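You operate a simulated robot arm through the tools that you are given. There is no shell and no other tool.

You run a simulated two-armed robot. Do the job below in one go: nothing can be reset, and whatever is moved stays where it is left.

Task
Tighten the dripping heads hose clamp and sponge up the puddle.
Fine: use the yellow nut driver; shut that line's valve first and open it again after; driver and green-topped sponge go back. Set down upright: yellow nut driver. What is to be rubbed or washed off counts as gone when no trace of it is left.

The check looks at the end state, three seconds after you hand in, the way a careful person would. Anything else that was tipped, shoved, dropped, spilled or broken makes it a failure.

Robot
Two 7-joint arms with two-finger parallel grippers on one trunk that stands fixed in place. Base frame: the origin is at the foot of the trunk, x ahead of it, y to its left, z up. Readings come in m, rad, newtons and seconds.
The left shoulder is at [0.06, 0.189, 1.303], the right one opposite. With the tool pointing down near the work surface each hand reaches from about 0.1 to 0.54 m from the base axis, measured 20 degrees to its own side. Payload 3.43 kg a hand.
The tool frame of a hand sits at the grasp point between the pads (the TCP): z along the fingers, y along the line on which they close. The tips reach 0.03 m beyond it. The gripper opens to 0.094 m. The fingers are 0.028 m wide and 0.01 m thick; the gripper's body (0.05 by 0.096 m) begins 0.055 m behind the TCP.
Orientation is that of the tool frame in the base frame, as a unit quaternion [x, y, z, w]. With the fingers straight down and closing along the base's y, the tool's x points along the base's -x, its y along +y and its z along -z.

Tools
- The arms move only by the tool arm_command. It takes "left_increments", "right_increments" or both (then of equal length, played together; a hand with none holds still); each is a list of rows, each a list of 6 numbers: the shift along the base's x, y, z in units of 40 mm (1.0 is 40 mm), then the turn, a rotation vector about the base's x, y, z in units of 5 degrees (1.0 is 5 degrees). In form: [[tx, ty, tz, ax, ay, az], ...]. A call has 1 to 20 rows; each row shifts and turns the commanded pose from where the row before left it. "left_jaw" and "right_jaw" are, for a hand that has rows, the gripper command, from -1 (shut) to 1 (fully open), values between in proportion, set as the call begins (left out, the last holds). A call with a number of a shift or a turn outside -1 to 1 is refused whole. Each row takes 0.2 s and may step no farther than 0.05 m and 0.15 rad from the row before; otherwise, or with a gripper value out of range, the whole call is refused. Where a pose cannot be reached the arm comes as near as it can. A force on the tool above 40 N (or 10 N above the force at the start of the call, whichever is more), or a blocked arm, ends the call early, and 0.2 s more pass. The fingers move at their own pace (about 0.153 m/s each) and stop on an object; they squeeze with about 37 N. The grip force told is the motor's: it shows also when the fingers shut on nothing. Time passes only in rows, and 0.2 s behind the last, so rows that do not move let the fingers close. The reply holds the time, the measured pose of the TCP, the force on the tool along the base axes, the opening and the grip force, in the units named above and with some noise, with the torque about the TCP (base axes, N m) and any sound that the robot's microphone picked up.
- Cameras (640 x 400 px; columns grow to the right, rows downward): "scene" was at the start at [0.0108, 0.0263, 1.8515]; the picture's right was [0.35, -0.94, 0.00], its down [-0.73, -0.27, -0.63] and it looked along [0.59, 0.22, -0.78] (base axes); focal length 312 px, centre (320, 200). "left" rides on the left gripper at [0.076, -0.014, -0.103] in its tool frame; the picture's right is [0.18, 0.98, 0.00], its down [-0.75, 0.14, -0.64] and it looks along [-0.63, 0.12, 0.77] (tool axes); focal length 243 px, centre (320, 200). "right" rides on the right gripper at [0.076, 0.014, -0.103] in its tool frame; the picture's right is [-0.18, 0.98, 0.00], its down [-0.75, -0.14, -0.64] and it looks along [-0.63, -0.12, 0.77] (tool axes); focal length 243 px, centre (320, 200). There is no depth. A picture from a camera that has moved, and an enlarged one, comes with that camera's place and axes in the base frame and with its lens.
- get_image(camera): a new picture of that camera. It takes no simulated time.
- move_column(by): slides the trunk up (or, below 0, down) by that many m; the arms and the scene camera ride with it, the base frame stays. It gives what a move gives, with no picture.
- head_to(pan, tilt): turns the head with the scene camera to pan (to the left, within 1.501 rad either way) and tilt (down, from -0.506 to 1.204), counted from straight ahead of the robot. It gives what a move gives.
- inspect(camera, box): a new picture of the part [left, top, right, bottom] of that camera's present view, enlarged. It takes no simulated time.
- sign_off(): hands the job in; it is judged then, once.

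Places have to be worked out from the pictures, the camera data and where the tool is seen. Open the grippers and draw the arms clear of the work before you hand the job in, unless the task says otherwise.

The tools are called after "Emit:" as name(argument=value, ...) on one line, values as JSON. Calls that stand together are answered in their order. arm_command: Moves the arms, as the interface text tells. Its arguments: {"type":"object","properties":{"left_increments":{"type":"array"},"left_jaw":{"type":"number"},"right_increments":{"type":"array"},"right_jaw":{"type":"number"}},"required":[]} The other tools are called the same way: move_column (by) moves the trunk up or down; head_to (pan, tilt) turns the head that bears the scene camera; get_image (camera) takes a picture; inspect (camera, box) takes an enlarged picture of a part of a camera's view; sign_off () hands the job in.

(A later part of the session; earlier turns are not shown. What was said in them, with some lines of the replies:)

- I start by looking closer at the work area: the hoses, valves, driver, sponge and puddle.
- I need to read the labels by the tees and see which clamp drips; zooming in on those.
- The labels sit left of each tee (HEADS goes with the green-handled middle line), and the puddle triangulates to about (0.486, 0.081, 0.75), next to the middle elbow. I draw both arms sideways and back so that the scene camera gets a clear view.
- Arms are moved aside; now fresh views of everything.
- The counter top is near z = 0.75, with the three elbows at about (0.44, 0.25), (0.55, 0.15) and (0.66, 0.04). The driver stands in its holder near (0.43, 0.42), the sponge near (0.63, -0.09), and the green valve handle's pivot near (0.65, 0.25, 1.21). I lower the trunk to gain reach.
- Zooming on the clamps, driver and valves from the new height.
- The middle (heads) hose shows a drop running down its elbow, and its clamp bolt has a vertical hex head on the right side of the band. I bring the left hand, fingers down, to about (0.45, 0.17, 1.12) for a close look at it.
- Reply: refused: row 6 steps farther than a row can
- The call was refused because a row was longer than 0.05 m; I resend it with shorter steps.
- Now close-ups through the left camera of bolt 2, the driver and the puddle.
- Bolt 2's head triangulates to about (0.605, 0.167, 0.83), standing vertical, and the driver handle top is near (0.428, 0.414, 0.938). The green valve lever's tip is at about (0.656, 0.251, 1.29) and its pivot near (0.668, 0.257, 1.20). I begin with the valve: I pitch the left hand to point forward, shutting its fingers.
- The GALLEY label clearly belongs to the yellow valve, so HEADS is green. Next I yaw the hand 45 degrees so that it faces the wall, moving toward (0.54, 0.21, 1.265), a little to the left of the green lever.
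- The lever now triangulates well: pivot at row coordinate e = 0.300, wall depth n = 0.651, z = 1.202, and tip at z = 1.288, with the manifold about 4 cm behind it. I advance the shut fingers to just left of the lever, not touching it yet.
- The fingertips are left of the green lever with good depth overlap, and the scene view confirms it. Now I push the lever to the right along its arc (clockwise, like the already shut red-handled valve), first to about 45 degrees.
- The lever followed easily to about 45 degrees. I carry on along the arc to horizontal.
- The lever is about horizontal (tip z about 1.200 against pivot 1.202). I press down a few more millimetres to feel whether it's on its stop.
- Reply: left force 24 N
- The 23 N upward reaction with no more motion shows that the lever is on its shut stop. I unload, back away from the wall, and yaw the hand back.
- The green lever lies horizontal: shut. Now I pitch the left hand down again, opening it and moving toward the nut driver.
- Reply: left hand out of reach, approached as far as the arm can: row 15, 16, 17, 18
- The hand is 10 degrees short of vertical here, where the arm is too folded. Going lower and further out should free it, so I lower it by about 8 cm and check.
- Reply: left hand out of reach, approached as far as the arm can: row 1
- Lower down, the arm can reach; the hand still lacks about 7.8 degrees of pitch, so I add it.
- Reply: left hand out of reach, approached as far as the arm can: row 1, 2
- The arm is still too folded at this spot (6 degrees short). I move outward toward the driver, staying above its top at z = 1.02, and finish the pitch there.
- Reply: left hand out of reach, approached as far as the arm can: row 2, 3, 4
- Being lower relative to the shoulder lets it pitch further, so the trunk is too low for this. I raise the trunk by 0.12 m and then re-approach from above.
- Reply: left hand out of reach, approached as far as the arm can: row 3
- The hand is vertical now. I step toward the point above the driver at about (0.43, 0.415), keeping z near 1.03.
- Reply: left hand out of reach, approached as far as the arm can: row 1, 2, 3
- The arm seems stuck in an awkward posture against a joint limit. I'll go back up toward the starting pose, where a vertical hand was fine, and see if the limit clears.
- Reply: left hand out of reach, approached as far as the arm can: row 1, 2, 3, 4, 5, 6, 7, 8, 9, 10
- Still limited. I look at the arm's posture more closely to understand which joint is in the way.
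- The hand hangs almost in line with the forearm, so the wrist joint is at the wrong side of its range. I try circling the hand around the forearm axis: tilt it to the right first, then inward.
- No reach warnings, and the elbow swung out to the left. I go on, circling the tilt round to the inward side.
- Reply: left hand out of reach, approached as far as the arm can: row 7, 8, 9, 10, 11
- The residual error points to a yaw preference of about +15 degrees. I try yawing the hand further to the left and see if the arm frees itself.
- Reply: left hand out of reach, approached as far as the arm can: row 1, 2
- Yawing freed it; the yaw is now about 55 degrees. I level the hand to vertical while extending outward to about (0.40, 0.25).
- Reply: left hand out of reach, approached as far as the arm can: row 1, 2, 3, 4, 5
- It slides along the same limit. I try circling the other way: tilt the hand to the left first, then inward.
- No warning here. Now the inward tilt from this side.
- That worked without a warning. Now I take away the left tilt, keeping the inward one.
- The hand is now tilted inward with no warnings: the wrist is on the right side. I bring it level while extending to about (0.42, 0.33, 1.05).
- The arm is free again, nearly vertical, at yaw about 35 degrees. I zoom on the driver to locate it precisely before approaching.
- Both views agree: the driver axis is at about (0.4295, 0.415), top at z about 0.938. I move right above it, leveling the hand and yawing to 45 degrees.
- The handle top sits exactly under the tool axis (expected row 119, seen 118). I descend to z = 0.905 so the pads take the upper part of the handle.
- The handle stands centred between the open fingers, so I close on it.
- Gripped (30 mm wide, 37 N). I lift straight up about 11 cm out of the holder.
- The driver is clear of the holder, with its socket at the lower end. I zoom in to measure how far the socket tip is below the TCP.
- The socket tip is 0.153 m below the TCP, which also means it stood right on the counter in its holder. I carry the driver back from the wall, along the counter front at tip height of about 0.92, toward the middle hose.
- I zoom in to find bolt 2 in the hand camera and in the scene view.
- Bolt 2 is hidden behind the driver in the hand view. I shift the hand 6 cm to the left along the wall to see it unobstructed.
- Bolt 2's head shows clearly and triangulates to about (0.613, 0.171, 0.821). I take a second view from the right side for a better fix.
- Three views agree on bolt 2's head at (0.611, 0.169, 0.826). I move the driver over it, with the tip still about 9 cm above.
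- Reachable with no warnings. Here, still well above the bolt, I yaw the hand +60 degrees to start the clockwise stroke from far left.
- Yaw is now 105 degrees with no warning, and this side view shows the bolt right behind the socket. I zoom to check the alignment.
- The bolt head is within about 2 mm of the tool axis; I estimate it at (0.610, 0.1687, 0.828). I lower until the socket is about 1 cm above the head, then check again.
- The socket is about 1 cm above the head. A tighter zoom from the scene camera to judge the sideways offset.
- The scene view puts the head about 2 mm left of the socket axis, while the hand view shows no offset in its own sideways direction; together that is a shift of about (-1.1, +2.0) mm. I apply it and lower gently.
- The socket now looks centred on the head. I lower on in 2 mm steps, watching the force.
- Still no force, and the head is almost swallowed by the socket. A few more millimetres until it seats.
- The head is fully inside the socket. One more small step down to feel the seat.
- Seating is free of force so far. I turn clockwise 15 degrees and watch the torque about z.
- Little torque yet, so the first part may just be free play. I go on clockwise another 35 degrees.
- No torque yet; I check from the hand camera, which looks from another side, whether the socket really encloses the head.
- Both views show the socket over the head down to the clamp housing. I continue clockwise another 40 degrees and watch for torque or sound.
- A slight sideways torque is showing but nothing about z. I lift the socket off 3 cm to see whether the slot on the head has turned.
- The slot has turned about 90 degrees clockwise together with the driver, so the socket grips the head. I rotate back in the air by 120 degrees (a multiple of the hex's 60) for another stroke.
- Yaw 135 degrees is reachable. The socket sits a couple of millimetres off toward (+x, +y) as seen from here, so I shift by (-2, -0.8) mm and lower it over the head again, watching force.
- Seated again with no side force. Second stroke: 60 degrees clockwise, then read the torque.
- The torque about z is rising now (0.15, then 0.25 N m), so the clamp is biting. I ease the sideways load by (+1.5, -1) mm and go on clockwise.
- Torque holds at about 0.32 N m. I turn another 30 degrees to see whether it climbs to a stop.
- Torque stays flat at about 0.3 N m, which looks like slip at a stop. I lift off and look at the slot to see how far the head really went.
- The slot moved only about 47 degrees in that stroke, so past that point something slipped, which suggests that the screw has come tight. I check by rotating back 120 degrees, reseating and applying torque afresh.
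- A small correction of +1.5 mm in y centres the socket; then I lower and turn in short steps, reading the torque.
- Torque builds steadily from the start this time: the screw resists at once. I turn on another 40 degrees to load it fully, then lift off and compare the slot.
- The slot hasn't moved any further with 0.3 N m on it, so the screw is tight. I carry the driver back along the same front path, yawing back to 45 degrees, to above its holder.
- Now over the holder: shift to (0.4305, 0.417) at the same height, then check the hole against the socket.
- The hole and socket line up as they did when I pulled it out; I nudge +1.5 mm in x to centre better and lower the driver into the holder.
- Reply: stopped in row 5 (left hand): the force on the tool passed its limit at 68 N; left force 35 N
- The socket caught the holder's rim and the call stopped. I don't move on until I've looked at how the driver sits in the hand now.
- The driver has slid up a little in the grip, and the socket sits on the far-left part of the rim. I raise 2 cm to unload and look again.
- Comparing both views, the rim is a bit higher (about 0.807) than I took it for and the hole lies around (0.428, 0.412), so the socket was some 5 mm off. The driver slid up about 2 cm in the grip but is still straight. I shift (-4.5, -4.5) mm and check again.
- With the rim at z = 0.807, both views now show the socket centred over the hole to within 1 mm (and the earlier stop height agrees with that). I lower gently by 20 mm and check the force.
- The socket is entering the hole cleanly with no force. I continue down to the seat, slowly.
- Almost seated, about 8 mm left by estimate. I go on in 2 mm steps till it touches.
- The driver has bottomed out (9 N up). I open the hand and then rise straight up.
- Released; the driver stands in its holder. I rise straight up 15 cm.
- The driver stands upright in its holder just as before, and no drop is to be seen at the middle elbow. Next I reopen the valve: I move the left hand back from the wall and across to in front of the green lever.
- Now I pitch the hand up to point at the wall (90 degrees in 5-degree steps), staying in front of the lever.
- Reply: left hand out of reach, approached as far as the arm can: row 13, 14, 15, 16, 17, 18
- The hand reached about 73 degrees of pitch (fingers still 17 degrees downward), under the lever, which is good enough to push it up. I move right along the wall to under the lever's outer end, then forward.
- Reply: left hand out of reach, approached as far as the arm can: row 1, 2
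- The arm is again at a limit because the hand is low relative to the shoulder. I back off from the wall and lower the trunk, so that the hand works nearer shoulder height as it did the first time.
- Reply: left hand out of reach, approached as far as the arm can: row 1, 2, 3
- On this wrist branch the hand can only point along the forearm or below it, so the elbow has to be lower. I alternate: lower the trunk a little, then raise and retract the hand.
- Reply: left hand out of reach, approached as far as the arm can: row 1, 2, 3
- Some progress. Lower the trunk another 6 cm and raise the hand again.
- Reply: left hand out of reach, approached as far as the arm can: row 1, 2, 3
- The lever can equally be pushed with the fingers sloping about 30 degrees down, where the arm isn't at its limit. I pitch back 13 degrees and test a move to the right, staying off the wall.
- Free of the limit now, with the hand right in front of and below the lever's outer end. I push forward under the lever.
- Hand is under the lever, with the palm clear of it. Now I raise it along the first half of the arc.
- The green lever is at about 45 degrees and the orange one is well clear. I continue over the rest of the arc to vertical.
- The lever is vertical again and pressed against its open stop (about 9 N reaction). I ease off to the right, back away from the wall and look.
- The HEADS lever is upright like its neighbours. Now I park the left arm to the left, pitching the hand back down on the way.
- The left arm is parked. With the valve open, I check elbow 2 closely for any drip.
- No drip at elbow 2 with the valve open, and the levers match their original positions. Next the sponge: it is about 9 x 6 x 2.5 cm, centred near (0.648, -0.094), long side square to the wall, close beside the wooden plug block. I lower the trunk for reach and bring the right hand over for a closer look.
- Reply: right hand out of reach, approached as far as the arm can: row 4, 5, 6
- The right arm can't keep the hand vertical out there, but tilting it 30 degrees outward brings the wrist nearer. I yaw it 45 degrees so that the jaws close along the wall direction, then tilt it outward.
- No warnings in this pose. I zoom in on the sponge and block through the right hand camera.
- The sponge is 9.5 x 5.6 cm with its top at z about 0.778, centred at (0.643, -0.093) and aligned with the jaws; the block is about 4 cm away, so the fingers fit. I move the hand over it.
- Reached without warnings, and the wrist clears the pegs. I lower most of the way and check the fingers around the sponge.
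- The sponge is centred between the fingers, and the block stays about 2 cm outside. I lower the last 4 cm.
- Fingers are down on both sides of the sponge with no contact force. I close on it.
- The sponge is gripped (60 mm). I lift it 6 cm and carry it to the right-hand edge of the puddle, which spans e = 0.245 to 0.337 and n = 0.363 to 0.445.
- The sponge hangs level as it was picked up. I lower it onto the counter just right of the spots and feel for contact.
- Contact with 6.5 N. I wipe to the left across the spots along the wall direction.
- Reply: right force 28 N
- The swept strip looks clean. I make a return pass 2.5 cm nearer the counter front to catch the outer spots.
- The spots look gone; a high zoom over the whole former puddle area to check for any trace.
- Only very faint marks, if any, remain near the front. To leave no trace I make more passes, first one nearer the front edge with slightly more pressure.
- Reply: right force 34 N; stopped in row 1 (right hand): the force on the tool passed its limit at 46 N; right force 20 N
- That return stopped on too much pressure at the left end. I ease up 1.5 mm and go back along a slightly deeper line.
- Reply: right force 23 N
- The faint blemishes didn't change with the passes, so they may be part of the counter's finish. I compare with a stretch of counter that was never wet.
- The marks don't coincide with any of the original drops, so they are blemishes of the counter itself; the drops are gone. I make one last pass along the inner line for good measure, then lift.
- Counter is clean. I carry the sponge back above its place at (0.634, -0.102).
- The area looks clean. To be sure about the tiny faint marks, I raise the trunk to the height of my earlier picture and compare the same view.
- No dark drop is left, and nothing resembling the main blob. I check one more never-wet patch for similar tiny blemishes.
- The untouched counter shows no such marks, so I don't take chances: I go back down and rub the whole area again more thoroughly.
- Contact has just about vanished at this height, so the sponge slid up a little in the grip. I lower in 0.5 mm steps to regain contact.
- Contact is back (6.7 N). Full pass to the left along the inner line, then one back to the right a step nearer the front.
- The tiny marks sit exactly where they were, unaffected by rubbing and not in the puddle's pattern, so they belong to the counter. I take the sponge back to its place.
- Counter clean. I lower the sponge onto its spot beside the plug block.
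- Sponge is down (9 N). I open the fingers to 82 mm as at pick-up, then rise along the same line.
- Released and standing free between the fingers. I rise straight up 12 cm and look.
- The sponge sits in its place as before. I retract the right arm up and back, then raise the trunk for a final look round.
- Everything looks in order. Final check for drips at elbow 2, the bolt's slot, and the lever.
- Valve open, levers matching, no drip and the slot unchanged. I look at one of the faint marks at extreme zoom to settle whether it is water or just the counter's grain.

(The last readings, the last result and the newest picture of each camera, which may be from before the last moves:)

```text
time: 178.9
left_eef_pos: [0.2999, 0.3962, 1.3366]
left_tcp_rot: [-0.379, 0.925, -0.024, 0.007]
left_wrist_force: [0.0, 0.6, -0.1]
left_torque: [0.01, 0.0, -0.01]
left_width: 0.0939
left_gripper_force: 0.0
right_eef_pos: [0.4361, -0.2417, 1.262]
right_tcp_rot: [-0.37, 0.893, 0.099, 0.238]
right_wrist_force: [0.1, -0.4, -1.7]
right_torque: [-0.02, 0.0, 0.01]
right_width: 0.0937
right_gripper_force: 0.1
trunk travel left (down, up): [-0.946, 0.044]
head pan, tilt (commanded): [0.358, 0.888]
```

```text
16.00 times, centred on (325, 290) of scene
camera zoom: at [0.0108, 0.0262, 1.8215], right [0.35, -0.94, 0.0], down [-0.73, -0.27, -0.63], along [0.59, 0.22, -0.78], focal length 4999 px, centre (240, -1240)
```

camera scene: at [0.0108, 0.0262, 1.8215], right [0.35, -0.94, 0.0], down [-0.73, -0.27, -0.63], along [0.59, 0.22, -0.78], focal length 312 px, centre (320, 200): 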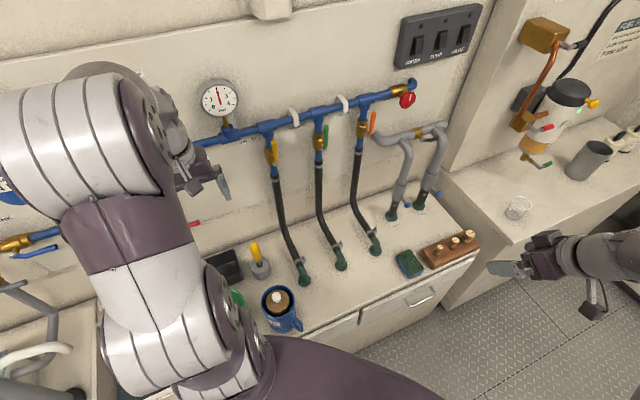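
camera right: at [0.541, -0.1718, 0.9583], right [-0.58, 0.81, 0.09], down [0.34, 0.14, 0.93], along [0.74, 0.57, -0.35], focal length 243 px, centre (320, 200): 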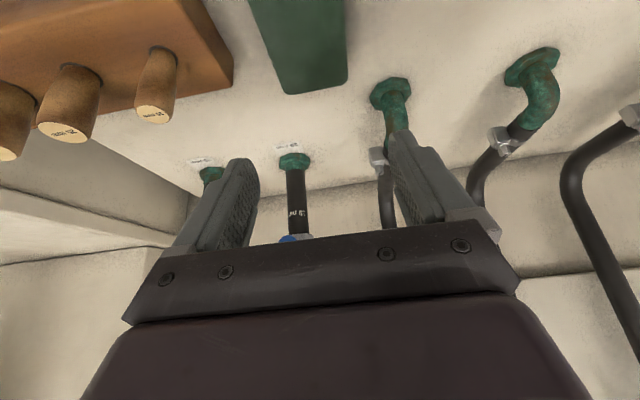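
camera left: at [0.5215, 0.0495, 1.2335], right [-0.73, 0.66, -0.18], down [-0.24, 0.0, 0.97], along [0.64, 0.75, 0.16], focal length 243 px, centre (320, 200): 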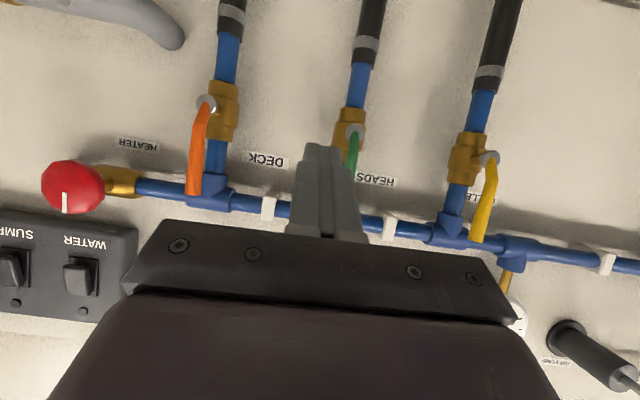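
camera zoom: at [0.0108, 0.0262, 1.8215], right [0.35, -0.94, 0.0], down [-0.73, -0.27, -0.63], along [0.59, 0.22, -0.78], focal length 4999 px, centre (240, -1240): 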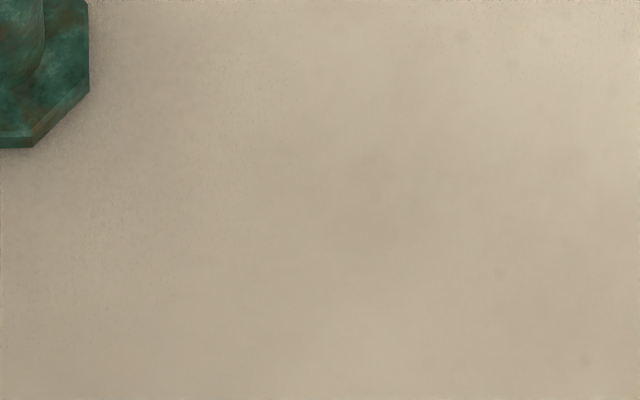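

The marks are soft, blurred mottling of the counter's surface, spread also to where no drop was, unlike the crisp drops, which are all gone. I draw the left arm back a little further, grippers open, before handing in.

Emit:
arm_command(left_increments=[[-0.5, 0.1, 0, 0, 0, 0], [-0.5, 0.1, 0, 0, 0, 0], [0, 0, 0, 0, 0, 0]], left_jaw=1)

Emit:
get_image(camera="scene")

```text
time: 179.8
left_eef_pos: [0.2599, 0.4042, 1.3392]
left_tcp_rot: [-0.379, 0.925, -0.024, 0.007]
left_wrist_force: [-0.3, 0.5, 0.5]
left_torque: [-0.03, 0.02, -0.02]
left_width: 0.0938
left_gripper_force: 0.1
right_eef_pos: [0.4363, -0.2414, 1.2621]
right_tcp_rot: [-0.37, 0.893, 0.099, 0.238]
right_wrist_force: [0.6, 0.2, -0.2]
right_torque: [0.0, 0.01, 0.02]
right_width: 0.0938
right_gripper_force: 0.1
trunk travel left (down, up): [-0.946, 0.044]
head pan, tilt (commanded): [0.358, 0.888]
```

```text
taken
camera scene: at [0.0117, 0.0264, 1.8215], right [0.35, -0.94, 0.0], down [-0.73, -0.27, -0.63], along [0.59, 0.22, -0.78], focal length 312 px, centre (320, 200)
```

scene: 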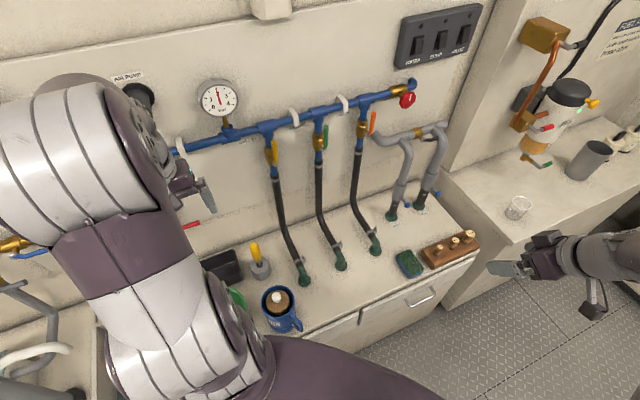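

The heads clamp is tight, its valve is open again with no drip showing, and the puddle is wiped up. The nut driver is upright in its holder, the sponge is back in its place, and both arms are clear with open grippers. I hand the job in.

Emit:
sign_off()

```text
The job is handed in.
```

I shut the heads line, tightened its dripping hose clamp with the yellow nut driver, opened the line again and sponged up the puddle. I've handed the job in; no result came back.

- **Clamp:** The screw turned about 137 degrees clockwise, then stopped moving with about 0.3 N·m on it. With the valve open again, I could see no drip at that elbow.
- **Valve:** The green heads lever is back upright against its open stop, in line with its neighbours.
- **Puddle:** All the dark drops are gone. At high zoom, a few very faint blurred marks remain on the counter there. I took them to be part of the counter, because rubbing didn't change them and they don't match where the drops were. I saw none on the untouched stretches I compared, so I can't be certain.
- **Driver:** It stands upright in its holder. On the first try its socket hit the holder's rim at up to 68 N, so I lifted it, re-centred it and set it in cleanly. I saw no sign that the holder had moved.
- **Sponge:** It is back in its place beside the plug block, green side up.

Both grippers are open and both arms are clear of the work.
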